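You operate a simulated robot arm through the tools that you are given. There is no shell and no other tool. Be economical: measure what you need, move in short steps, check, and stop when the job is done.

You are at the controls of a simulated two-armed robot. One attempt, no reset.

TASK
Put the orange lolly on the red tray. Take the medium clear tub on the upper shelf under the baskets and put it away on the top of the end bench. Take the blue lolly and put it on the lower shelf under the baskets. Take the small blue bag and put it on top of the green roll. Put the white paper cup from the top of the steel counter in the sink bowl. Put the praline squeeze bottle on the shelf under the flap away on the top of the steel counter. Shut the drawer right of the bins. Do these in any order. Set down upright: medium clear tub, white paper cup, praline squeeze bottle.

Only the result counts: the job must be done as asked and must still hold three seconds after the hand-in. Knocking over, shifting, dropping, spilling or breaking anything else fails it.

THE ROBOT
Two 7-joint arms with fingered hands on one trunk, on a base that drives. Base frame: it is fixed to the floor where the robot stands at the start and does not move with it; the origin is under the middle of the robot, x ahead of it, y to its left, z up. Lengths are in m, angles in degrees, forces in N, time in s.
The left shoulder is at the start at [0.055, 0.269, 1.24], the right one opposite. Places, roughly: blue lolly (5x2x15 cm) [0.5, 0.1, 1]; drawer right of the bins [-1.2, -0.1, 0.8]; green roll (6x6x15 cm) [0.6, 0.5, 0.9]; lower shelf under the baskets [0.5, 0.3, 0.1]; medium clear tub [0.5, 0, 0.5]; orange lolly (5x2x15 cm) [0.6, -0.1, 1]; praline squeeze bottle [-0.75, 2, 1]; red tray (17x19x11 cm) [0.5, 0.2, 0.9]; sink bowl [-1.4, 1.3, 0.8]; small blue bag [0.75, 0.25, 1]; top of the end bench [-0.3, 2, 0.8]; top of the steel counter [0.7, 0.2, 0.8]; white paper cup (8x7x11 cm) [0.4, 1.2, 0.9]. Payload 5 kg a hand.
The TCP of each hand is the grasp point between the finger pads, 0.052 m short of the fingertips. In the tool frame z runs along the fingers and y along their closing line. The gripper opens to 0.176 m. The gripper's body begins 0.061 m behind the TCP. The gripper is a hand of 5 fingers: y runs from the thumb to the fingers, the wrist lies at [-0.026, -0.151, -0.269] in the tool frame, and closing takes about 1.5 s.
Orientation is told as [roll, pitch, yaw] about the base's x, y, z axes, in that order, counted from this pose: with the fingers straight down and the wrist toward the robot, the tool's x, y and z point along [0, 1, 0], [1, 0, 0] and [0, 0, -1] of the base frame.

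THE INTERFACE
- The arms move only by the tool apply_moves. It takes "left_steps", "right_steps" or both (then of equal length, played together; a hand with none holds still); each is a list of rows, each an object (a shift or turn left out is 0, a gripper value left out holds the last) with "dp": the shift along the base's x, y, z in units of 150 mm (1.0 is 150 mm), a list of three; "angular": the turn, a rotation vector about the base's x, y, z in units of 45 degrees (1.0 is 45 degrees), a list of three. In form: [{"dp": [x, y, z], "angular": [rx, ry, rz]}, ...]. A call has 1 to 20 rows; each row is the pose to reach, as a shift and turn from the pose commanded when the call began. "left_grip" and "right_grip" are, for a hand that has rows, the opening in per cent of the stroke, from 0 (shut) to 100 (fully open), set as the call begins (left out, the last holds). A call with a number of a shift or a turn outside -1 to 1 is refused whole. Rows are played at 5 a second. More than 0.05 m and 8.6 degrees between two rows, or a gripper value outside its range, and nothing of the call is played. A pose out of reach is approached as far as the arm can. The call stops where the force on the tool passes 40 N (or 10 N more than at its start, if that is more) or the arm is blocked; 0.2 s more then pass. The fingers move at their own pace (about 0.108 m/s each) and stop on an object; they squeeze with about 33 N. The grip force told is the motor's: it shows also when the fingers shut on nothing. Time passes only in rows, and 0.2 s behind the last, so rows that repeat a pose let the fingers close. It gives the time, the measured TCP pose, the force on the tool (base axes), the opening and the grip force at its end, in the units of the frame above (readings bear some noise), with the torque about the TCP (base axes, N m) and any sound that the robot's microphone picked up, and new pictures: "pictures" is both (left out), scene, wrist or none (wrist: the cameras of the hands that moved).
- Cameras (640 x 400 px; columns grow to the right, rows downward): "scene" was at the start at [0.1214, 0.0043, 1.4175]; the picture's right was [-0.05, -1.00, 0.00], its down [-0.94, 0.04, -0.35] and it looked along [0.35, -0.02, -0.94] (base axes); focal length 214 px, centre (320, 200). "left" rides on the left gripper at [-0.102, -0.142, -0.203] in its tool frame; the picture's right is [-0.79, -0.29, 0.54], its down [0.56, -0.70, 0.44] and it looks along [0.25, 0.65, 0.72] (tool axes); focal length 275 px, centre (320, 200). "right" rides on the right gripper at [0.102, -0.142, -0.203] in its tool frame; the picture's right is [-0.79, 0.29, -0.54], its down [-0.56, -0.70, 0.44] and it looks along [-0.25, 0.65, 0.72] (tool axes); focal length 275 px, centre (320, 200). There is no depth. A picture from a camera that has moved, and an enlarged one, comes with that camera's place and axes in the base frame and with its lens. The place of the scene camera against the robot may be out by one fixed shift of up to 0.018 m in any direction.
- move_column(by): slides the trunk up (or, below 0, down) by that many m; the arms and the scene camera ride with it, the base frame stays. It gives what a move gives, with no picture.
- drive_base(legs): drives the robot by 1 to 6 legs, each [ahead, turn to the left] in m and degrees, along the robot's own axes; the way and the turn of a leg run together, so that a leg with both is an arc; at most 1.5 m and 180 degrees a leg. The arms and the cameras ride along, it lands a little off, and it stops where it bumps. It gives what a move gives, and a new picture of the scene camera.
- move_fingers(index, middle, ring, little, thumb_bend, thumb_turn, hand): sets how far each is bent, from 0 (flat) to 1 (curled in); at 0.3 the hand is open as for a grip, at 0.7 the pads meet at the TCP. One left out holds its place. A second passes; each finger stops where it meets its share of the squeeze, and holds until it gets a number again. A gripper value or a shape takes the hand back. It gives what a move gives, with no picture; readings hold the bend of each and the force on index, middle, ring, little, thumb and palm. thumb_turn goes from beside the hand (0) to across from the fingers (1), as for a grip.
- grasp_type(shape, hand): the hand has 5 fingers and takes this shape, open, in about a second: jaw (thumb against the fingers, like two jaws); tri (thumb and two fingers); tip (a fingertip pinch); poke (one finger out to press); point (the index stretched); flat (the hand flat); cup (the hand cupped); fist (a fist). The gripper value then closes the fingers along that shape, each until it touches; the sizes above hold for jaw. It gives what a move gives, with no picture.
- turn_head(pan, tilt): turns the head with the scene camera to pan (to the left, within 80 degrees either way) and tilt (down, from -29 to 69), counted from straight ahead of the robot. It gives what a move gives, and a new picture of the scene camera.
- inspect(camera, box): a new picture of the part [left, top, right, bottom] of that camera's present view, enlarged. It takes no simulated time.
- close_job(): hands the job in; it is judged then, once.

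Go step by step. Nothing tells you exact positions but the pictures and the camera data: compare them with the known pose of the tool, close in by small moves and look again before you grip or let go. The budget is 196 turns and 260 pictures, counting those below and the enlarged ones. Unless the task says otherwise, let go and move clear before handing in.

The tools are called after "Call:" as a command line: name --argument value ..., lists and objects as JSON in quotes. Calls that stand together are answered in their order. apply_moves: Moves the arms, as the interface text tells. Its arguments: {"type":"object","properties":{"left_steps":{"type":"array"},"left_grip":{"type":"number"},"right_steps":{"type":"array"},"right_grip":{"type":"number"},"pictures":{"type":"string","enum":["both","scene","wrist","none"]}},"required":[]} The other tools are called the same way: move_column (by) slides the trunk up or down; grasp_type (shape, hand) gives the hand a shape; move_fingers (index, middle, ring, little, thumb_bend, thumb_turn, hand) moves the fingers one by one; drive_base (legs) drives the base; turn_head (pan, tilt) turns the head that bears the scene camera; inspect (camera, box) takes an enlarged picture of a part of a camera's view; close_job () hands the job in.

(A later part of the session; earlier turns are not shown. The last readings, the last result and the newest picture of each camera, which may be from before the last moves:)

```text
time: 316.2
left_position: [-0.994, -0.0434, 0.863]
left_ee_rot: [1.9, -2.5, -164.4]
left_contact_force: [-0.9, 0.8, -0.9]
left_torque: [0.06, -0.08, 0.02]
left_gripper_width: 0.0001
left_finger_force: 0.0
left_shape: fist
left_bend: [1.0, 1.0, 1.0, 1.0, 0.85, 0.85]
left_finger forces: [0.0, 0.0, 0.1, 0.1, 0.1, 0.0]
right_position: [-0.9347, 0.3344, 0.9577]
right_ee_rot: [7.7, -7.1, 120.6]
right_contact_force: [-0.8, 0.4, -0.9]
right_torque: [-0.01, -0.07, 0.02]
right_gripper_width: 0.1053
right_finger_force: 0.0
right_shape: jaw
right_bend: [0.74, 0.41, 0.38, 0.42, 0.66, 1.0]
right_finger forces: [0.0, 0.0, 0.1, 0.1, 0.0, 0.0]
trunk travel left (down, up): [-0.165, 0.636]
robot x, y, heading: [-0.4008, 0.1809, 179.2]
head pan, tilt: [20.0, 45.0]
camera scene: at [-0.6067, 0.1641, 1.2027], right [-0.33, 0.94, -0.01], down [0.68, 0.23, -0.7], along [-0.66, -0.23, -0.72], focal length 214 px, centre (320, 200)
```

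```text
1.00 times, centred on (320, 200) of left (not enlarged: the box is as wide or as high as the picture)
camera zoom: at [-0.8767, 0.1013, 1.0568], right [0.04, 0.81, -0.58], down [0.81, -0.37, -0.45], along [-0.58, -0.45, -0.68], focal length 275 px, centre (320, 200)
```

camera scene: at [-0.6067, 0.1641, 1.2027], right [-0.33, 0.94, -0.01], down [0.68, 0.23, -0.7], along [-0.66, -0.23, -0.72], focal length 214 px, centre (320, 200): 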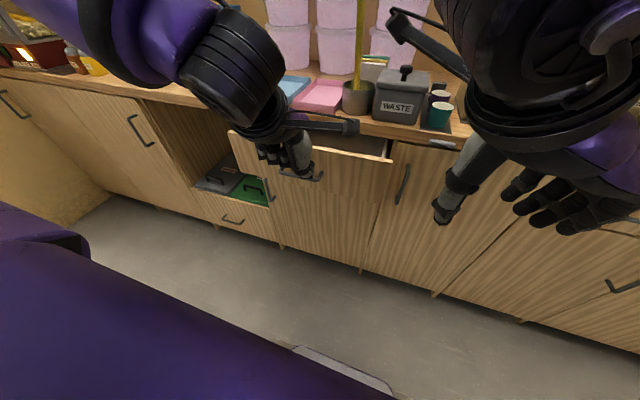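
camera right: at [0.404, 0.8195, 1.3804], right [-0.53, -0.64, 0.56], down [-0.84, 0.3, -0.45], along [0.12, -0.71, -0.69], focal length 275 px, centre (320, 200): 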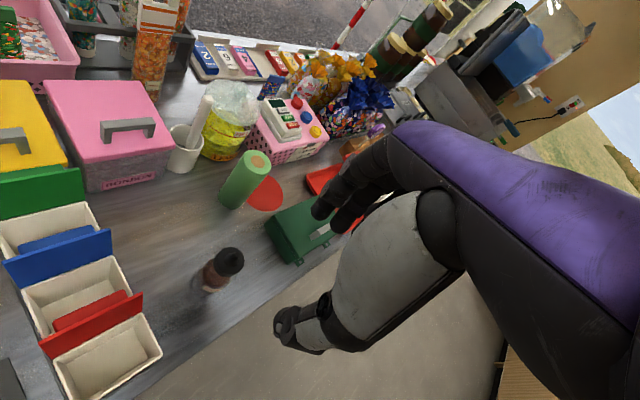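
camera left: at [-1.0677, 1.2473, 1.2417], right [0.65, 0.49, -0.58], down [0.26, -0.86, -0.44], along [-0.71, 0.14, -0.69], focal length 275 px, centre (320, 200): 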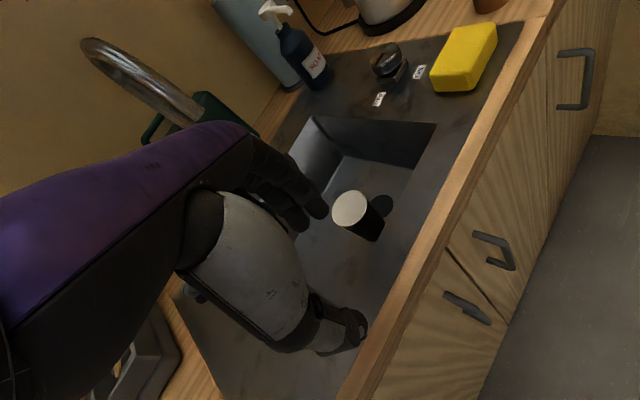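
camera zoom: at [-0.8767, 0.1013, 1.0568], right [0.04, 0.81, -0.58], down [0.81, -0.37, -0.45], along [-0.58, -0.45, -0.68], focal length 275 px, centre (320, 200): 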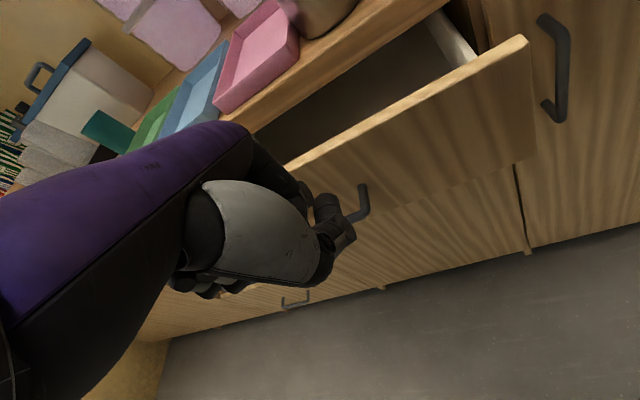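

The fist is at the drawer face. Continue pushing.

Call:
drive_base --legs '[[0.12, 0]]'

Call:
inspect --camera "left" --box '[0, 0, 640, 400]'

```text
time: 317.6
left_position: [-1.1037, -0.0388, 0.8718]
left_ee_rot: [1.8, -3.3, -164.7]
left_contact_force: [0.5, -0.2, -1.3]
left_torque: [0.03, -0.04, 0.0]
left_gripper_width: 0.0
left_finger_force: 0.0
left_shape: fist
left_bend: [1.0, 1.0, 1.0, 1.0, 0.85, 0.85]
left_finger forces: [0.1, 0.0, 0.0, 0.0, 0.8, 0.0]
right_position: [-1.0435, 0.3387, 0.9656]
right_ee_rot: [8.6, -7.5, 120.3]
right_contact_force: [-1.0, -0.1, -0.7]
right_torque: [-0.02, -0.03, -0.01]
right_gripper_width: 0.1056
right_finger_force: 0.0
right_shape: jaw
right_bend: [0.74, 0.41, 0.38, 0.42, 0.66, 1.0]
right_finger forces: [0.1, 0.0, 0.0, 0.0, 0.0, 0.0]
trunk travel left (down, up): [-0.165, 0.636]
robot x, y, heading: [-0.5251, 0.1832, 179.0]
head pan, tilt: [20.0, 45.0]
camera scene: at [-0.7284, 0.1664, 1.2028], right [-0.33, 0.95, -0.01], down [0.68, 0.23, -0.7], along [-0.66, -0.23, -0.72], focal length 214 px, centre (320, 200)
```

scene: 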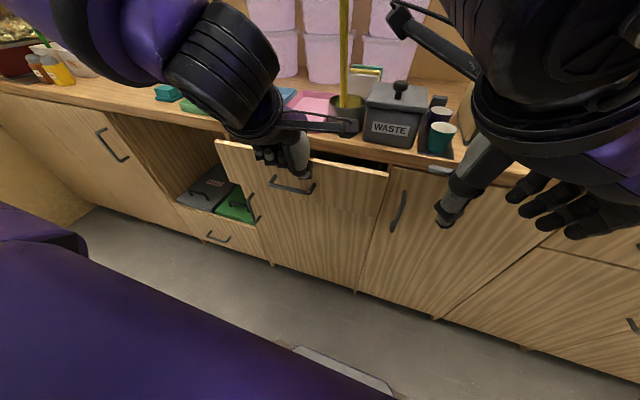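

```text
1.00 times, centred on (320, 200) of left (not enlarged: the box is as wide or as high as the picture)
camera zoom: at [-0.985, 0.1045, 1.0628], right [0.04, 0.81, -0.58], down [0.8, -0.37, -0.47], along [-0.59, -0.45, -0.67], focal length 275 px, centre (320, 200)
```

zoom: 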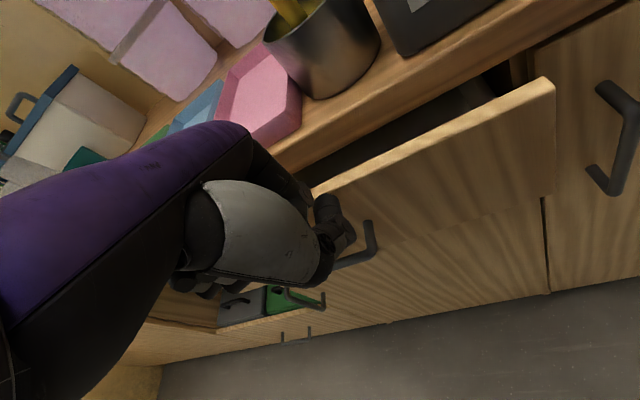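

The drawer is moving in. I pull the right hand back first so that it stays clear of the counter, then keep pushing.

Call:
apply_moves --right_steps '[{"dp": [0.1, 0, 0.2]}, {"dp": [0.25, 0, 0.4]}, {"dp": [0.4, 0, 0.6]}, {"dp": [0.5, 0, 0.8]}]' --pictures "none"

Call:
drive_base --legs '[[0.06, 0]]'

Call:
inspect --camera "left" --box '[0, 0, 640, 400]'

```text
time: 318.6
left_position: [-1.0913, -0.0386, 0.8796]
left_ee_rot: [1.4, -4.2, -164.6]
left_contact_force: [1.2, -0.4, 0.7]
left_torque: [0.0, 0.14, -0.02]
left_gripper_width: 0.0
left_finger_force: 0.0
left_shape: fist
left_bend: [1.0, 1.0, 1.0, 1.0, 0.85, 0.85]
left_finger forces: [0.0, 0.0, 0.0, 0.1, 0.0, 0.0]
right_position: [-0.9542, 0.3369, 1.0923]
right_ee_rot: [9.1, -7.9, 120.1]
right_contact_force: [1.9, -0.2, 0.5]
right_torque: [0.0, 0.16, 0.06]
right_gripper_width: 0.1057
right_finger_force: 0.0
right_shape: jaw
right_bend: [0.74, 0.41, 0.38, 0.42, 0.66, 1.0]
right_finger forces: [0.0, 0.0, 0.0, 0.0, 0.0, 0.0]
trunk travel left (down, up): [-0.165, 0.636]
robot x, y, heading: [-0.5267, 0.1838, 179.1]
head pan, tilt: [20.0, 45.0]
```

```text
time: 320.1
left_position: [-1.1388, -0.0344, 0.9056]
left_ee_rot: [-0.1, -6.1, -163.3]
left_contact_force: [4.0, 2.0, 1.8]
left_torque: [-0.19, 0.43, 0.08]
left_gripper_width: 0.1677
left_finger_force: 0.0
left_shape: fist
left_bend: [1.0, 1.0, 1.0, 1.0, 0.85, 0.85]
left_finger forces: [0.1, 0.0, 0.1, 0.1, 0.0, 0.0]
right_position: [-0.9835, 0.3409, 1.1057]
right_ee_rot: [10.7, -8.0, 119.2]
right_contact_force: [6.6, 1.7, 3.3]
right_torque: [-0.14, 0.63, 0.12]
right_gripper_width: 0.1055
right_finger_force: 0.1
right_shape: jaw
right_bend: [0.74, 0.41, 0.38, 0.42, 0.66, 1.0]
right_finger forces: [0.0, 0.0, 0.1, 0.0, 0.0, 0.0]
trunk travel left (down, up): [-0.165, 0.636]
robot x, y, heading: [-0.5877, 0.1845, 178.7]
head pan, tilt: [20.0, 45.0]
stopped in leg 1: the force on the tool passed its limit at 45 N (the readings are from after the stop); the commanded pose is now the measured one
camera scene: at [-0.7847, 0.1905, 1.3006], right [-0.06, 1.0, 0.0], down [-0.28, -0.02, -0.96], along [-0.96, -0.05, 0.28], focal length 214 px, centre (320, 200)
```

scene: 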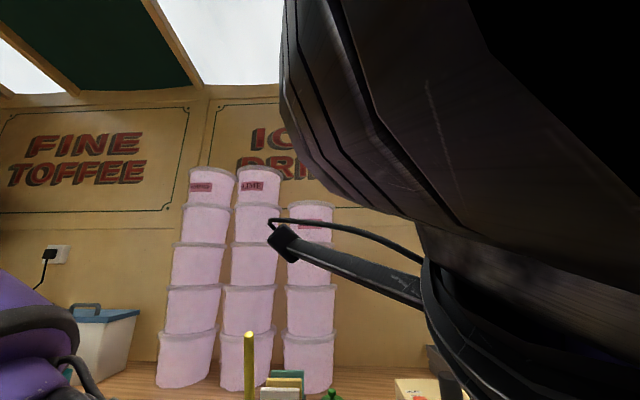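

```text
1.00 times, centred on (320, 200) of left (not enlarged: the box is as wide or as high as the picture)
camera zoom: at [-1.01, 0.1084, 1.0927], right [-0.01, 0.82, -0.57], down [0.78, -0.35, -0.52], along [-0.62, -0.45, -0.64], focal length 275 px, centre (320, 200)
```

zoom: 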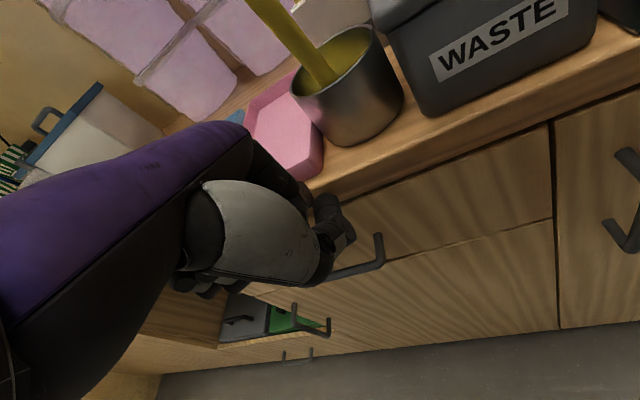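

The drawer looks flush. The right wrist nudged the head, so I back off and free it, then check the drawer.

Call:
drive_base --legs '[[-0.25, 0]]'

Call:
apply_moves --right_steps '[{"dp": [-0.2, 0.1, 0]}, {"dp": [-0.4, 0.2, 0]}, {"dp": [-0.6, 0.3, 0]}]' --pictures "none"

Call:
turn_head --pan 15 --tilt 40

```text
time: 322.4
left_position: [-0.8875, -0.043, 0.9025]
left_ee_rot: [0.1, -5.8, -162.9]
left_contact_force: [1.0, -0.6, -0.2]
left_torque: [0.02, 0.0, 0.01]
left_gripper_width: 0.1682
left_finger_force: 0.1
left_shape: fist
left_bend: [1.0, 1.0, 1.0, 1.0, 0.85, 0.85]
left_finger forces: [0.2, 0.0, 0.0, 0.0, 0.0, 0.0]
right_position: [-0.7355, 0.3332, 1.1008]
right_ee_rot: [10.4, -8.5, 120.0]
right_contact_force: [1.1, 0.9, 0.8]
right_torque: [-0.02, 0.09, -0.02]
right_gripper_width: 0.1055
right_finger_force: 0.0
right_shape: jaw
right_bend: [0.74, 0.41, 0.38, 0.42, 0.66, 1.0]
right_finger forces: [0.0, 0.0, 0.1, 0.0, 0.0, 0.0]
trunk travel left (down, up): [-0.165, 0.636]
robot x, y, heading: [-0.3334, 0.1816, 179.5]
head pan, tilt: [20.0, 45.0]
camera scene: at [-0.5386, 0.1876, 1.297], right [-0.02, 1.0, 0.0], down [-0.25, -0.01, -0.97], along [-0.97, -0.02, 0.25], focal length 214 px, centre (320, 200)
```

scene: 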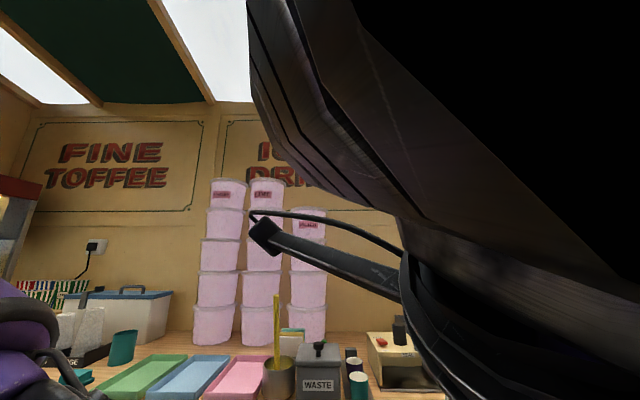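

```text
time: 323.2
left_position: [-0.8861, -0.0401, 0.9134]
left_ee_rot: [-1.0, -6.6, -162.0]
left_contact_force: [-1.0, 0.6, -1.6]
left_torque: [-0.04, -0.11, 0.01]
left_gripper_width: 0.1678
left_finger_force: 0.1
left_shape: fist
left_bend: [1.0, 1.0, 1.0, 1.0, 0.85, 0.85]
left_finger forces: [0.1, 0.0, 0.0, 0.0, 0.0, 0.0]
right_position: [-0.8139, 0.3799, 1.1041]
right_ee_rot: [10.8, -8.9, 120.0]
right_contact_force: [-1.8, -0.1, -1.9]
right_torque: [-0.05, -0.16, 0.01]
right_gripper_width: 0.1054
right_finger_force: 0.2
right_shape: jaw
right_bend: [0.74, 0.41, 0.38, 0.42, 0.66, 1.0]
right_finger forces: [0.1, 0.0, 0.1, 0.1, 0.0, 0.1]
trunk travel left (down, up): [-0.165, 0.636]
robot x, y, heading: [-0.33, 0.1791, 179.5]
head pan, tilt: [20.0, 45.0]
```

```text
time: 323.8
left_position: [-0.8842, -0.0394, 0.916]
left_ee_rot: [-1.1, -6.7, -162.0]
left_contact_force: [0.6, 1.2, 0.6]
left_torque: [-0.06, 0.0, 0.04]
left_gripper_width: 0.1682
left_finger_force: 0.1
left_shape: fist
left_bend: [1.0, 1.0, 1.0, 1.0, 0.85, 0.85]
left_finger forces: [0.0, 0.0, 0.0, 0.0, 0.0, 0.0]
right_position: [-0.8119, 0.379, 1.1062]
right_ee_rot: [11.0, -8.9, 119.9]
right_contact_force: [0.7, 1.3, 1.0]
right_torque: [-0.06, 0.0, 0.04]
right_gripper_width: 0.1052
right_finger_force: 0.1
right_shape: jaw
right_bend: [0.74, 0.41, 0.38, 0.42, 0.66, 1.0]
right_finger forces: [0.0, 0.0, 0.0, 0.0, 0.1, 0.0]
trunk travel left (down, up): [-0.165, 0.636]
robot x, y, heading: [-0.334, 0.1829, 179.4]
head pan, tilt: [15.0, 40.0]
camera scene: at [-0.5518, 0.188, 1.2492], right [-0.02, 1.0, 0.0], down [0.28, 0.0, -0.96], along [-0.96, -0.02, -0.28], focal length 214 px, centre (320, 200)
```

scene: 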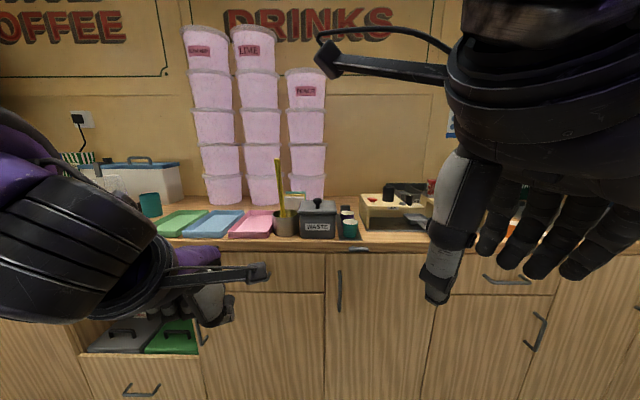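

Call:
inspect --camera "scene" --box '[190, 230, 430, 330]'

Call:
inspect --camera "left" --box '[0, 0, 640, 400]'

```text
2.67 times, centred on (310, 280) of scene
camera zoom: at [-0.5518, 0.188, 1.2492], right [-0.02, 1.0, 0.0], down [0.28, 0.0, -0.96], along [-0.96, -0.02, -0.28], focal length 572 px, centre (347, -13)
```

zoom: 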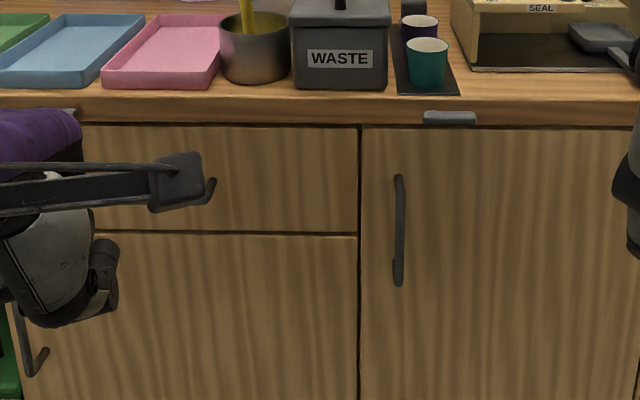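

```text
1.00 times, centred on (320, 200) of left (not enlarged: the box is as wide or as high as the picture)
camera zoom: at [-0.7578, 0.1031, 1.1025], right [-0.04, 0.83, -0.55], down [0.78, -0.32, -0.53], along [-0.62, -0.45, -0.64], focal length 275 px, centre (320, 200)
```

zoom: 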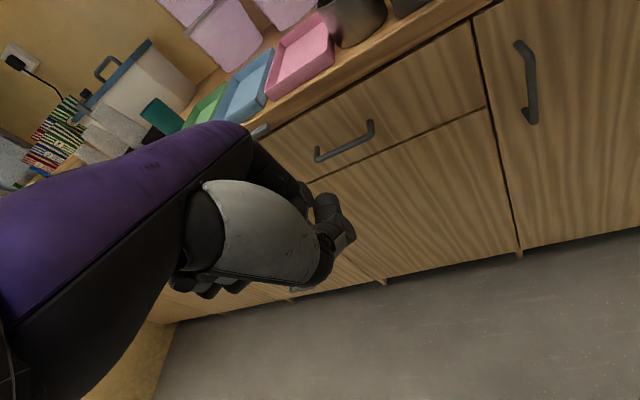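

The drawer is shut flush. Last: the small blue bag onto the green roll. I raise the trunk and drive round to face the steel counter.

Call:
move_column --by 0.35

Call:
drive_base --legs '[[0, -90], [0.34, 0], [0, -90]]'

Call:
grasp_type --shape "tip" --hand "right"

Call:
turn_head --pan -10 --tilt 40

```text
time: 327.2
left_position: [-0.8752, -0.0437, 1.2579]
left_ee_rot: [-0.2, -6.5, -163.0]
left_contact_force: [0.5, -0.1, -0.4]
left_torque: [0.01, 0.02, -0.02]
left_gripper_width: 0.168
left_finger_force: 0.0
left_shape: fist
left_bend: [1.0, 1.0, 1.0, 1.0, 0.85, 0.85]
left_finger forces: [0.0, 0.0, 0.1, 0.1, 0.1, 0.0]
right_position: [-0.8129, 0.3781, 1.4569]
right_ee_rot: [10.9, -8.9, 119.9]
right_contact_force: [-0.2, 0.7, -0.5]
right_torque: [0.03, 0.03, 0.02]
right_gripper_width: 0.1058
right_finger_force: 0.0
right_shape: jaw
right_bend: [0.74, 0.41, 0.38, 0.42, 0.66, 1.0]
right_finger forces: [0.0, 0.0, 0.0, 0.0, 0.1, 0.0]
trunk travel left (down, up): [-0.515, 0.286]
robot x, y, heading: [-0.3326, 0.1813, 179.8]
head pan, tilt: [15.0, 40.0]
```

```text
time: 341.8
left_position: [0.2102, 0.7526, 1.2576]
left_ee_rot: [-0.1, -6.5, 18.1]
left_contact_force: [0.1, 0.3, 0.2]
left_torque: [-0.02, -0.03, 0.04]
left_gripper_width: 0.168
left_finger_force: 0.1
left_shape: fist
left_bend: [1.0, 1.0, 1.0, 1.0, 0.85, 0.85]
left_finger forces: [0.0, 0.0, 0.1, 0.0, 0.0, 0.0]
right_position: [0.1549, 0.3292, 1.4568]
right_ee_rot: [11.0, -8.8, -59.2]
right_contact_force: [0.1, -0.1, 0.4]
right_torque: [0.04, -0.01, 0.0]
right_gripper_width: 0.1056
right_finger_force: 0.1
right_shape: jaw
right_bend: [0.74, 0.41, 0.38, 0.42, 0.66, 1.0]
right_finger forces: [0.1, 0.0, 0.0, 0.1, 0.0, 0.0]
trunk travel left (down, up): [-0.515, 0.286]
robot x, y, heading: [-0.3268, 0.5354, 0.4]
head pan, tilt: [15.0, 40.0]
camera scene: at [-0.1963, 0.5614, 1.5707], right [0.25, -0.97, 0.0], down [-0.62, -0.16, -0.77], along [0.74, 0.19, -0.64], focal length 214 px, centre (320, 200)
```

scene: 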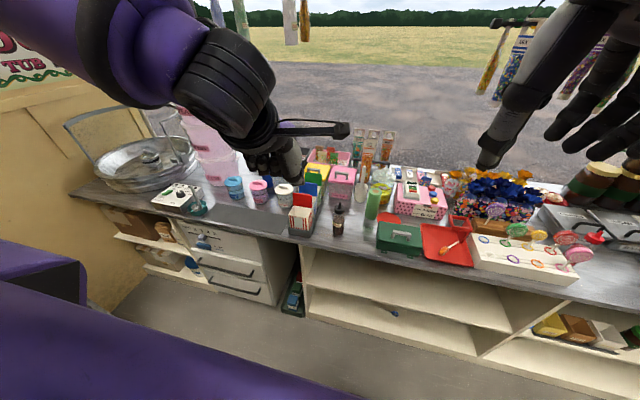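

```text
time: 342.7
left_position: [0.1938, 0.7566, 1.2649]
left_ee_rot: [-0.5, -7.3, 18.2]
left_contact_force: [-0.8, 1.6, -0.5]
left_torque: [-0.17, -0.01, -0.09]
left_gripper_width: 0.1681
left_finger_force: 0.1
left_shape: fist
left_bend: [1.0, 1.0, 1.0, 1.0, 0.85, 0.85]
left_finger forces: [0.1, 0.0, 0.0, 0.0, 0.0, 0.0]
right_position: [0.1358, 0.3317, 1.4628]
right_ee_rot: [11.7, -9.4, -59.2]
right_contact_force: [0.2, 1.9, 0.1]
right_torque: [-0.17, 0.01, -0.08]
right_gripper_width: 0.176
right_finger_force: 0.1
right_shape: tip
right_bend: [0.3, 0.98, 0.99, 0.99, 0.3, 0.98]
right_finger forces: [0.0, 0.0, 0.0, 0.0, 0.1, 0.0]
trunk travel left (down, up): [-0.515, 0.286]
robot x, y, heading: [-0.3297, 0.5326, 0.5]
head pan, tilt: [15.0, 40.0]
```

```text
time: 343.6
left_position: [0.1938, 0.7536, 1.2654]
left_ee_rot: [-0.4, -7.3, 18.1]
left_contact_force: [-0.2, 0.8, 0.2]
left_torque: [-0.05, -0.12, 0.03]
left_gripper_width: 0.1681
left_finger_force: 0.0
left_shape: fist
left_bend: [1.0, 1.0, 1.0, 1.0, 0.85, 0.85]
left_finger forces: [0.1, 0.0, 0.0, 0.1, 0.0, 0.1]
right_position: [0.1341, 0.3289, 1.4631]
right_ee_rot: [11.6, -9.4, -59.3]
right_contact_force: [-0.2, 1.1, 0.8]
right_torque: [-0.04, -0.06, 0.02]
right_gripper_width: 0.176
right_finger_force: 0.1
right_shape: tip
right_bend: [0.3, 0.98, 0.99, 0.99, 0.3, 0.98]
right_finger forces: [0.0, 0.0, 0.0, 0.1, 0.1, 0.0]
trunk travel left (down, up): [-0.515, 0.286]
robot x, y, heading: [-0.326, 0.5377, 0.7]
head pan, tilt: [-10.0, 40.0]
camera scene: at [-0.194, 0.5501, 1.5735], right [0.11, -0.99, 0.0], down [-0.61, -0.07, -0.79], along [0.78, 0.09, -0.61], focal length 214 px, centre (320, 200)
```

scene: 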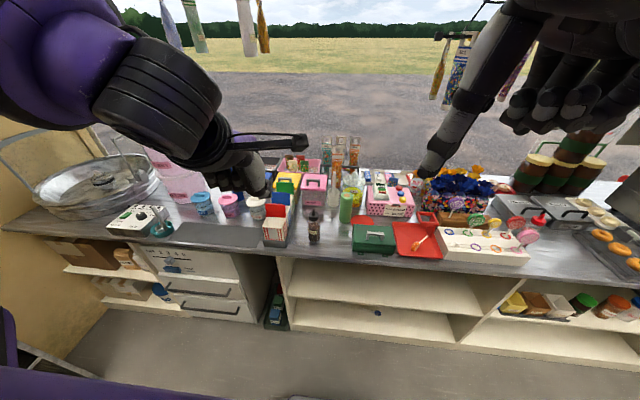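

The right hand is close to the head; I extend it forward first, straightening its tilt.

Call:
apply_moves --right_steps '[{"dp": [0.2, -0.1, 0], "angular": [0, 0, 0.08]}, {"dp": [0.4, -0.2, 0], "angular": [0, 0, 0.16]}, {"dp": [0.6, -0.3, 0], "angular": [0, 0, 0.24]}, {"dp": [0.8, -0.3, 0], "angular": [0, 0, 0.32]}, {"dp": [1.0, -0.3, 0], "angular": [0, 0, 0.4]}]' --right_grip 45 --pictures "none"

Call:
apply_moves --right_steps '[{"dp": [0.2, 0, -0.1], "angular": [-0.05, 0.03, 0.1]}, {"dp": [0.4, 0, -0.2], "angular": [-0.1, 0.06, 0.2]}, {"dp": [0.6, 0, -0.3], "angular": [-0.15, 0.09, 0.3]}, {"dp": [0.8, 0, -0.4], "angular": [-0.2, 0.15, 0.35]}, {"dp": [1.0, 0, -0.5], "angular": [-0.25, 0.2, 0.4]}]' --pictures "none"

Call:
turn_head --pan -5 --tilt 40

```text
time: 344.8
left_position: [0.1953, 0.7531, 1.2648]
left_ee_rot: [-0.2, -7.3, 18.1]
left_contact_force: [-0.3, -1.2, -0.4]
left_torque: [0.1, 0.08, 0.02]
left_gripper_width: 0.1681
left_finger_force: 0.1
left_shape: fist
left_bend: [1.0, 1.0, 1.0, 1.0, 0.85, 0.85]
left_finger forces: [0.0, 0.1, 0.0, 0.1, 0.0, 0.1]
right_position: [0.2861, 0.2839, 1.4622]
right_ee_rot: [11.6, -9.2, -41.1]
right_contact_force: [1.1, -0.4, -1.3]
right_torque: [0.08, 0.08, 0.08]
right_gripper_width: 0.0797
right_finger_force: 0.0
right_shape: tip
right_bend: [0.73, 0.98, 0.99, 0.99, 0.72, 1.0]
right_finger forces: [0.1, 0.0, 0.0, 0.0, 0.0, 0.0]
trunk travel left (down, up): [-0.515, 0.286]
robot x, y, heading: [-0.329, 0.5316, 0.4]
head pan, tilt: [-10.0, 40.0]
```

```text
time: 346.0
left_position: [0.1945, 0.7534, 1.2641]
left_ee_rot: [-0.4, -7.2, 18.1]
left_contact_force: [-0.5, 0.5, -1.0]
left_torque: [-0.09, 0.03, -0.01]
left_gripper_width: 0.168
left_finger_force: 0.2
left_shape: fist
left_bend: [1.0, 1.0, 1.0, 1.0, 0.85, 0.85]
left_finger forces: [0.1, 0.0, 0.0, 0.0, 0.1, 0.0]
right_position: [0.434, 0.2847, 1.3894]
right_ee_rot: [-3.0, -7.3, -20.9]
right_contact_force: [0.6, 0.2, 0.3]
right_torque: [-0.05, 0.05, -0.02]
right_gripper_width: 0.0798
right_finger_force: 0.0
right_shape: tip
right_bend: [0.73, 0.98, 0.99, 0.99, 0.72, 1.0]
right_finger forces: [0.0, 0.0, 0.1, 0.0, 0.1, 0.0]
trunk travel left (down, up): [-0.515, 0.286]
robot x, y, heading: [-0.3292, 0.5307, 0.4]
head pan, tilt: [-10.0, 40.0]
```

```text
time: 346.6
left_position: [0.1936, 0.7527, 1.265]
left_ee_rot: [-0.4, -7.3, 18.1]
left_contact_force: [-0.6, -0.9, 0.4]
left_torque: [0.02, -0.04, -0.01]
left_gripper_width: 0.1681
left_finger_force: 0.0
left_shape: fist
left_bend: [1.0, 1.0, 1.0, 1.0, 0.85, 0.85]
left_finger forces: [0.1, 0.0, 0.0, 0.1, 0.1, 0.0]
right_position: [0.4334, 0.2844, 1.3889]
right_ee_rot: [-2.7, -7.4, -21.1]
right_contact_force: [-0.7, 0.8, 0.1]
right_torque: [0.0, -0.03, 0.02]
right_gripper_width: 0.0799
right_finger_force: 0.1
right_shape: tip
right_bend: [0.73, 0.98, 0.99, 0.99, 0.72, 1.0]
right_finger forces: [0.0, 0.0, 0.0, 0.1, 0.1, 0.0]
trunk travel left (down, up): [-0.515, 0.286]
robot x, y, heading: [-0.3317, 0.5299, 0.7]
head pan, tilt: [-5.0, 40.0]
camera scene: at [-0.1947, 0.5328, 1.5691], right [-0.08, -1.0, 0.0], down [-0.65, 0.05, -0.76], along [0.75, -0.06, -0.65], focal length 214 px, centre (320, 200)
```

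scene: 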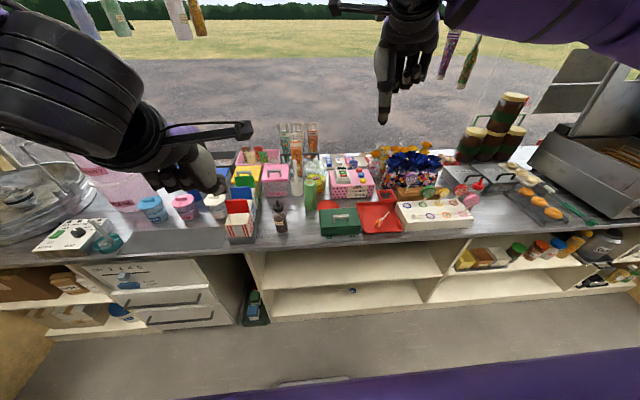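

Now drive 0.23 m forward and zoom at the bag.

Call:
drive_base --legs '[[0.23, 0]]'

Call:
inspect --camera "right" --box '[0, 0, 640, 400]'

Call:
inspect --camera "scene" --box '[270, 120, 430, 240]'

```text
time: 348.8
left_position: [0.426, 0.7558, 1.264]
left_ee_rot: [-0.5, -7.2, 18.2]
left_contact_force: [-0.1, 0.9, -0.1]
left_torque: [0.03, 0.04, 0.01]
left_gripper_width: 0.1677
left_finger_force: 0.1
left_shape: fist
left_bend: [1.0, 1.0, 1.0, 1.0, 0.85, 0.85]
left_finger forces: [0.0, 0.0, 0.0, 0.0, 0.0, 0.0]
right_position: [0.6659, 0.2871, 1.3889]
right_ee_rot: [-2.8, -7.2, -21.0]
right_contact_force: [0.9, 0.5, -0.6]
right_torque: [0.01, 0.07, 0.0]
right_gripper_width: 0.0796
right_finger_force: 0.1
right_shape: tip
right_bend: [0.73, 0.98, 0.99, 0.99, 0.72, 1.0]
right_finger forces: [0.0, 0.0, 0.0, 0.0, 0.1, 0.0]
trunk travel left (down, up): [-0.515, 0.286]
robot x, y, heading: [-0.1011, 0.5361, 0.4]
head pan, tilt: [-5.0, 40.0]
camera scene: at [0.0375, 0.5346, 1.569], right [-0.08, -1.0, 0.0], down [-0.65, 0.05, -0.76], along [0.75, -0.06, -0.65], focal length 214 px, centre (320, 200)
```

scene: 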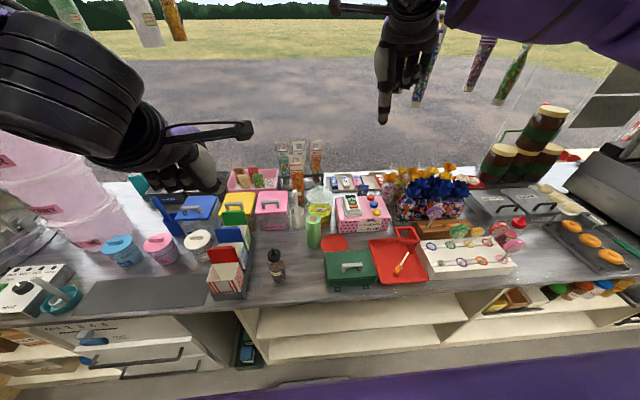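

```text
1.00 times, centred on (320, 200) of right (not enlarged: the box is as wide or as high as the picture)
camera zoom: at [0.5507, 0.4503, 1.5656], right [-0.08, -0.79, 0.61], down [-0.81, -0.31, -0.5], along [0.58, -0.53, -0.61], focal length 275 px, centre (320, 200)
```

zoom: 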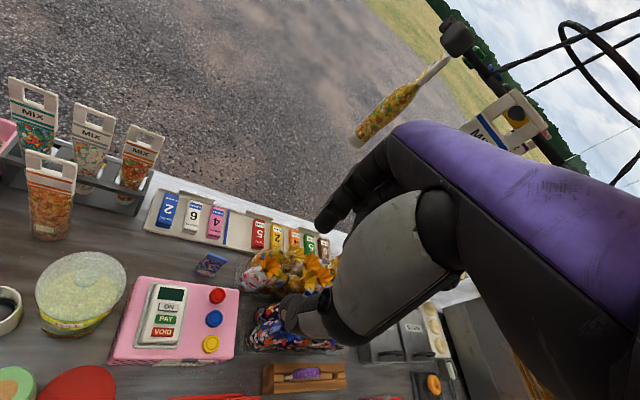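

```text
3.33 times, centred on (350, 180) of scene
camera zoom: at [0.0375, 0.5346, 1.569], right [-0.08, -1.0, 0.0], down [-0.65, 0.05, -0.76], along [0.75, -0.06, -0.65], focal length 715 px, centre (220, 267)
```

zoom: 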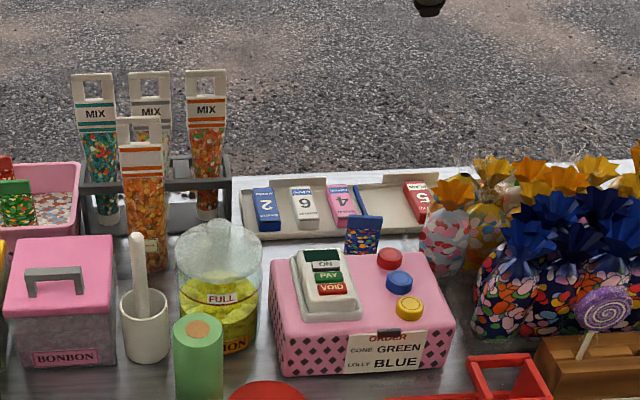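

Call:
inspect --camera "right" --box '[140, 180, 300, 300]'

```text
3.33 times, centred on (220, 240) of right
camera zoom: at [0.5507, 0.4503, 1.5656], right [-0.08, -0.79, 0.61], down [-0.81, -0.31, -0.5], along [0.58, -0.53, -0.61], focal length 918 px, centre (653, 67)
```

zoom: 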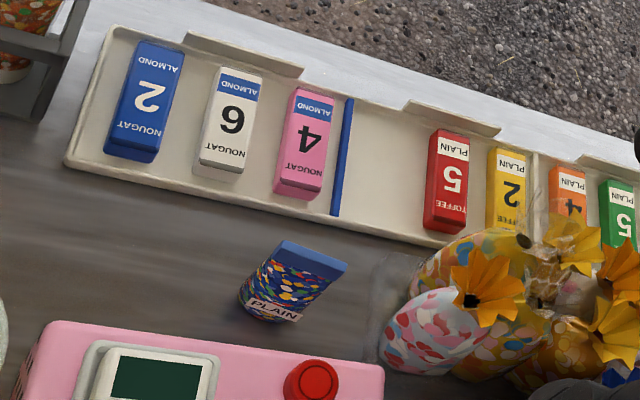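

The small "PLAIN" bag stands behind the register at about (0.845,0.245), top z≈0.94. I drive 7 cm closer and bring the right pinch above it, yaw +25 so the curled fingers stay clear of the candy bags.

Call:
drive_base --legs '[[0.07, 0]]'

Call:
apply_moves --right_steps '[{"dp": [0.1, -0.05, -0.1], "angular": [0.02, 0.02, 0.15]}, {"dp": [0.2, -0.1, -0.2], "angular": [0.05, 0.05, 0.3]}, {"dp": [0.35, -0.15, -0.3], "angular": [0.08, 0.09, 0.45]}, {"dp": [0.5, -0.2, -0.4], "angular": [0.116, 0.127, 0.6]}, {"dp": [0.65, -0.25, -0.5], "angular": [0.116, 0.127, 0.75]}, {"dp": [0.73, -0.28, -0.7], "angular": [0.116, 0.127, 0.9]}, {"dp": [0.73, -0.28, -0.9], "angular": [0.116, 0.127, 1.0]}, {"dp": [0.73, -0.28, -1.0], "angular": [0.116, 0.127, 1.0]}]'

```text
time: 349.9
left_position: [0.487, 0.755, 1.2691]
left_ee_rot: [-0.5, -7.6, 18.3]
left_contact_force: [3.8, 0.6, -1.3]
left_torque: [0.01, 0.4, -0.02]
left_gripper_width: 0.1679
left_finger_force: 0.0
left_shape: fist
left_bend: [1.0, 1.0, 1.0, 1.0, 0.85, 0.85]
left_finger forces: [0.0, 0.0, 0.0, 0.0, 0.0, 0.0]
right_position: [0.7247, 0.287, 1.3942]
right_ee_rot: [-2.7, -7.8, -21.1]
right_contact_force: [3.7, -0.1, -3.8]
right_torque: [0.02, 0.4, 0.04]
right_gripper_width: 0.0795
right_finger_force: 0.0
right_shape: tip
right_bend: [0.73, 0.98, 0.99, 0.99, 0.72, 1.0]
right_finger forces: [0.0, 0.0, 0.1, 0.0, 0.0, 0.1]
trunk travel left (down, up): [-0.515, 0.286]
robot x, y, heading: [-0.0247, 0.5331, 0.3]
head pan, tilt: [-5.0, 40.0]
camera scene: at [0.1145, 0.5347, 1.568], right [-0.08, -1.0, 0.0], down [-0.66, 0.05, -0.75], along [0.75, -0.06, -0.66], focal length 214 px, centre (320, 200)
```

scene: 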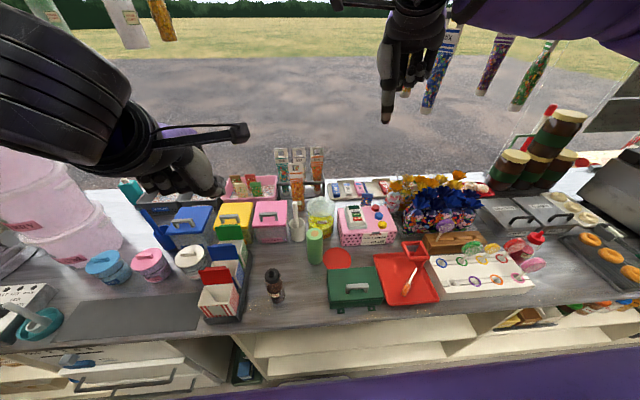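

```text
time: 351.7
left_position: [0.4652, 0.7564, 1.281]
left_ee_rot: [-1.2, -8.8, 18.7]
left_contact_force: [-1.5, 0.3, 0.5]
left_torque: [0.05, -0.14, 0.0]
left_gripper_width: 0.1679
left_finger_force: 0.0
left_shape: fist
left_bend: [1.0, 1.0, 1.0, 1.0, 0.85, 0.85]
left_finger forces: [0.1, 0.0, 0.0, 0.0, 0.0, 0.0]
right_position: [0.8083, 0.2446, 1.2584]
right_ee_rot: [2.9, -3.5, 23.4]
right_contact_force: [-1.9, 0.3, 1.3]
right_torque: [-0.11, -0.12, -0.03]
right_gripper_width: 0.0791
right_finger_force: 0.1
right_shape: tip
right_bend: [0.73, 0.98, 0.99, 0.99, 0.72, 1.0]
right_finger forces: [0.1, 0.1, 0.0, 0.0, 0.0, 0.0]
trunk travel left (down, up): [-0.515, 0.286]
robot x, y, heading: [-0.0266, 0.5354, 0.4]
head pan, tilt: [-5.0, 40.0]
camera scene: at [0.1056, 0.5353, 1.5694], right [-0.08, -1.0, 0.0], down [-0.65, 0.05, -0.76], along [0.76, -0.06, -0.65], focal length 214 px, centre (320, 200)
camera right: at [0.6295, 0.2667, 1.4564], right [0.56, -0.65, 0.52], down [-0.4, -0.76, -0.51], along [0.72, 0.08, -0.69], focal length 275 px, centre (320, 200)
```

scene: 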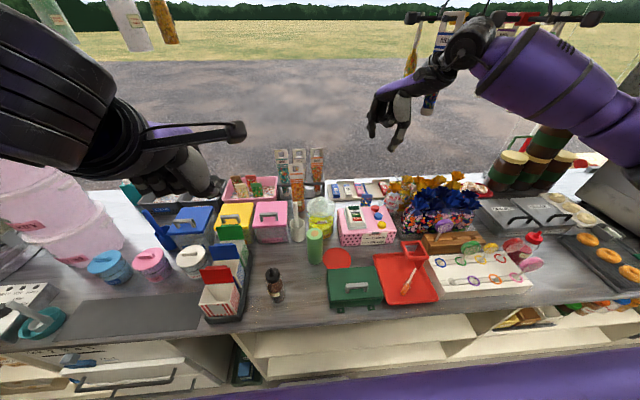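
right: 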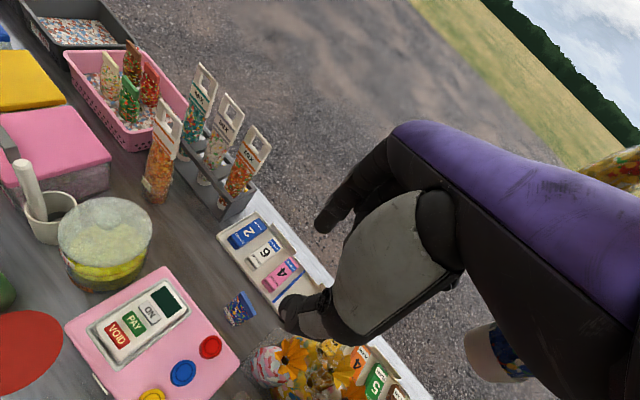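

Call:
inspect --camera "right" --box '[190, 250, 350, 350]'

```text
4.00 times, centred on (270, 300) of right
camera zoom: at [0.6295, 0.2667, 1.4564], right [0.56, -0.65, 0.52], down [-0.4, -0.76, -0.51], along [0.72, 0.08, -0.69], focal length 1101 px, centre (520, -200)
```

zoom: 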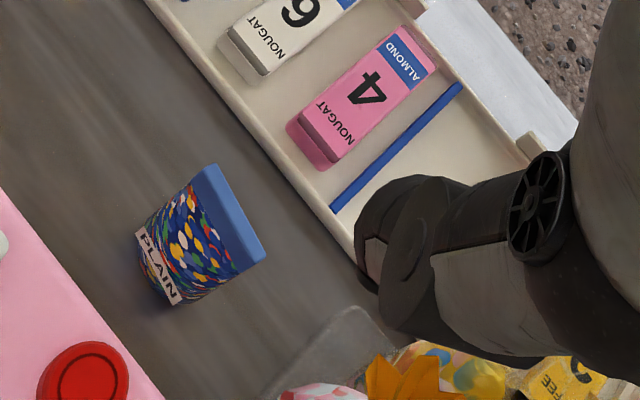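

Bag header centre is (0.847,0.247), top z 0.938, facing the robot. I lower the pinch over it.

Call:
apply_moves --right_steps '[{"dp": [0.1, 0, -0.2]}, {"dp": [0.2, 0.01, -0.4]}, {"dp": [0.26, 0.02, -0.65]}, {"dp": [0.26, 0.02, -0.9]}, {"dp": [0.26, 0.02, -1.0]}, {"dp": [0.26, 0.02, -1.0]}]' --pictures "none"

Call:
inspect --camera "right" --box '[160, 200, 400, 360]'

Call:
inspect --camera "scene" --box '[310, 100, 470, 220]'

```text
time: 353.1
left_position: [0.4679, 0.7559, 1.2789]
left_ee_rot: [-1.3, -8.8, 18.7]
left_contact_force: [-0.2, 0.1, -0.8]
left_torque: [0.01, -0.01, -0.05]
left_gripper_width: 0.1683
left_finger_force: 0.0
left_shape: fist
left_bend: [1.0, 1.0, 1.0, 1.0, 0.85, 0.85]
left_finger forces: [0.1, 0.1, 0.0, 0.0, 0.0, 0.0]
right_position: [0.8491, 0.246, 1.1078]
right_ee_rot: [3.0, -3.3, 23.4]
right_contact_force: [-1.1, 0.5, 0.8]
right_torque: [0.0, -0.03, 0.0]
right_gripper_width: 0.0795
right_finger_force: 0.1
right_shape: tip
right_bend: [0.73, 0.98, 0.99, 0.99, 0.72, 1.0]
right_finger forces: [0.0, 0.1, 0.0, 0.1, 0.1, 0.1]
trunk travel left (down, up): [-0.515, 0.286]
robot x, y, heading: [-0.0285, 0.5351, 0.2]
head pan, tilt: [-5.0, 40.0]
```

```text
2.50 times, centred on (280, 280) of right
camera zoom: at [0.6718, 0.2684, 1.3064], right [0.56, -0.65, 0.51], down [-0.41, -0.76, -0.51], along [0.72, 0.08, -0.69], focal length 688 px, centre (420, 0)
```

zoom: 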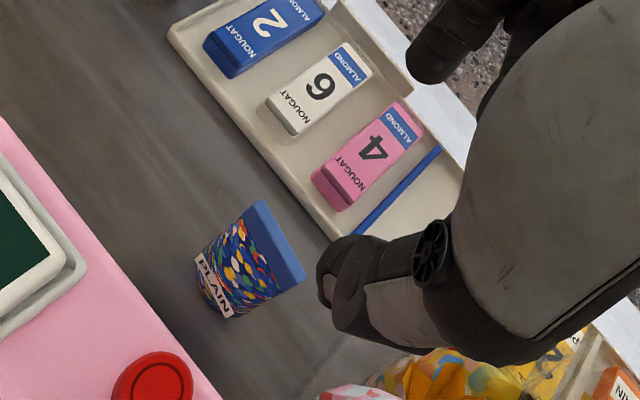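

```text
3.33 times, centred on (390, 160) of scene
camera zoom: at [0.1078, 0.535, 1.5691], right [-0.08, -1.0, 0.0], down [-0.65, 0.05, -0.76], along [0.75, -0.06, -0.65], focal length 715 px, centre (87, 333)
```

zoom: 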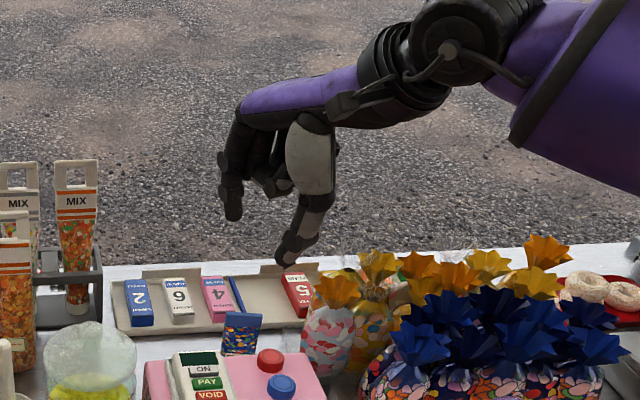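

Wrist view confirms alignment on the header. Lower further.

Call:
apply_moves --right_steps '[{"dp": [0, 0, -0.25]}, {"dp": [0, 0, -0.5]}, {"dp": [0, 0, -0.75]}, {"dp": [0, 0, -0.9]}, {"dp": [0, 0, -0.9]}]' --pictures "none"

Call:
inspect --camera "right" --box '[200, 160, 400, 340]'

Call:
inspect --camera "scene" --box '[310, 120, 450, 220]'

```text
time: 354.3
left_position: [0.4678, 0.7556, 1.2793]
left_ee_rot: [-1.2, -8.9, 18.7]
left_contact_force: [-0.7, -0.2, -0.8]
left_torque: [0.01, -0.07, -0.01]
left_gripper_width: 0.168
left_finger_force: 0.1
left_shape: fist
left_bend: [1.0, 1.0, 1.0, 1.0, 0.85, 0.85]
left_finger forces: [0.0, 0.0, 0.0, 0.0, 0.0, 0.1]
right_position: [0.8476, 0.2453, 0.973]
right_ee_rot: [2.9, -3.3, 23.5]
right_contact_force: [0.3, -0.5, -0.5]
right_torque: [0.02, -0.04, -0.01]
right_gripper_width: 0.0794
right_finger_force: 0.0
right_shape: tip
right_bend: [0.73, 0.98, 0.99, 0.99, 0.72, 1.0]
right_finger forces: [0.0, 0.0, 0.1, 0.0, 0.0, 0.0]
trunk travel left (down, up): [-0.515, 0.286]
robot x, y, heading: [-0.0302, 0.5313, 0.5]
head pan, tilt: [-5.0, 40.0]
```

```text
2.22 times, centred on (300, 250) of right
camera zoom: at [0.6698, 0.268, 1.171], right [0.56, -0.65, 0.51], down [-0.41, -0.76, -0.51], along [0.72, 0.08, -0.69], focal length 612 px, centre (364, 89)
```

zoom: 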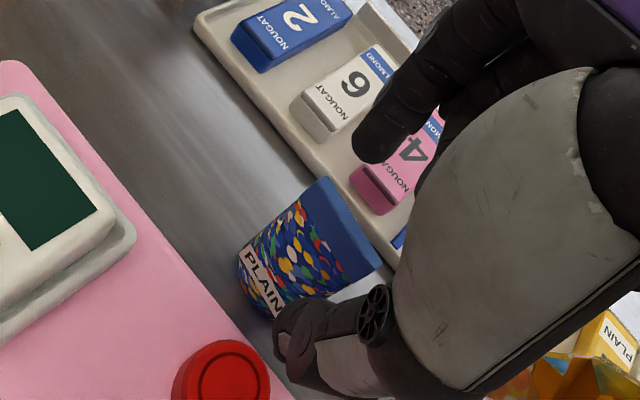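

```text
4.00 times, centred on (380, 170) of scene
camera zoom: at [0.1075, 0.535, 1.5692], right [-0.08, -1.0, 0.0], down [-0.65, 0.05, -0.76], along [0.75, -0.06, -0.65], focal length 858 px, centre (80, 320)
```

zoom: 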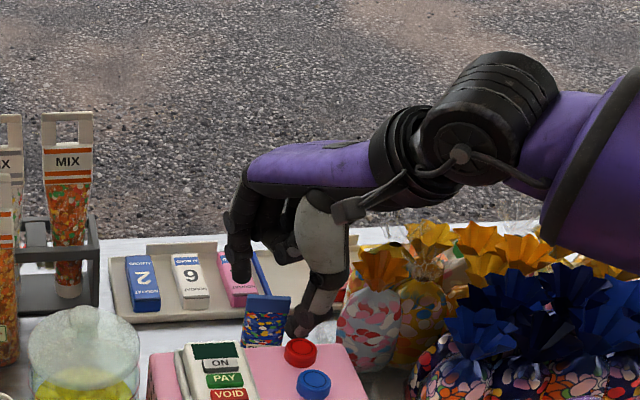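

Fingers straddle the header. Lower 3.5 cm more and close gently.

Call:
apply_moves --right_steps '[{"dp": [0, 0, -0.12]}, {"dp": [0, 0, -0.24]}, {"dp": [0, 0, -0.24]}]' --pictures "none"

Call:
apply_moves --right_steps '[{"dp": [0, 0, 0]}, {"dp": [0, 0, 0]}, {"dp": [0, 0, 0]}, {"dp": [0, 0, 0]}, {"dp": [0, 0, 0]}, {"dp": [0, 0, 0]}, {"dp": [0, 0, 0]}, {"dp": [0, 0, 0]}]' --right_grip 0 --pictures "none"

Call:
inspect --camera "right" --box '[200, 160, 400, 340]'

```text
time: 355.1
left_position: [0.4677, 0.7551, 1.28]
left_ee_rot: [-1.2, -8.7, 18.8]
left_contact_force: [0.6, -0.3, -1.0]
left_torque: [0.03, 0.03, 0.01]
left_gripper_width: 0.168
left_finger_force: 0.0
left_shape: fist
left_bend: [1.0, 1.0, 1.0, 1.0, 0.85, 0.85]
left_finger forces: [0.0, 0.0, 0.1, 0.1, 0.0, 0.0]
right_position: [0.8516, 0.2471, 0.9373]
right_ee_rot: [2.9, -3.5, 23.4]
right_contact_force: [15.6, -1.1, 16.2]
right_torque: [-0.44, 0.9, 0.43]
right_gripper_width: 0.0727
right_finger_force: 0.1
right_shape: tip
right_bend: [0.73, 0.98, 0.99, 0.99, 0.74, 1.0]
right_finger forces: [0.1, 0.1, 0.1, 0.0, 21.2, 0.1]
trunk travel left (down, up): [-0.515, 0.286]
robot x, y, heading: [-0.0274, 0.5308, 0.4]
head pan, tilt: [-5.0, 40.0]
```

```text
time: 356.9
left_position: [0.4677, 0.7564, 1.2803]
left_ee_rot: [-1.1, -8.7, 18.6]
left_contact_force: [0.1, 0.2, 0.4]
left_torque: [0.05, -0.04, 0.01]
left_gripper_width: 0.1678
left_finger_force: 0.2
left_shape: fist
left_bend: [1.0, 1.0, 1.0, 1.0, 0.85, 0.85]
left_finger forces: [0.0, 0.0, 0.0, 0.0, 0.1, 0.0]
right_position: [0.8505, 0.2477, 0.9366]
right_ee_rot: [3.0, -3.3, 23.4]
right_contact_force: [0.1, 2.2, 0.1]
right_torque: [-0.16, -0.04, 0.03]
right_gripper_width: 0.0374
right_finger_force: 32.8
right_shape: tip
right_bend: [0.72, 1.0, 1.0, 0.99, 0.75, 1.0]
right_finger forces: [25.9, 0.0, 0.0, 2.9, 27.6, 0.0]
trunk travel left (down, up): [-0.515, 0.286]
robot x, y, heading: [-0.0248, 0.5353, 0.5]
head pan, tilt: [-5.0, 40.0]
```

```text
2.22 times, centred on (300, 250) of right
camera zoom: at [0.672, 0.2691, 1.1344], right [0.56, -0.65, 0.51], down [-0.41, -0.76, -0.51], along [0.72, 0.08, -0.69], focal length 612 px, centre (364, 89)
```

zoom: 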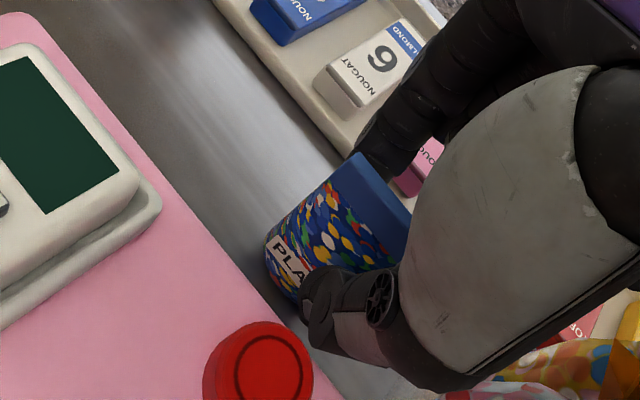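

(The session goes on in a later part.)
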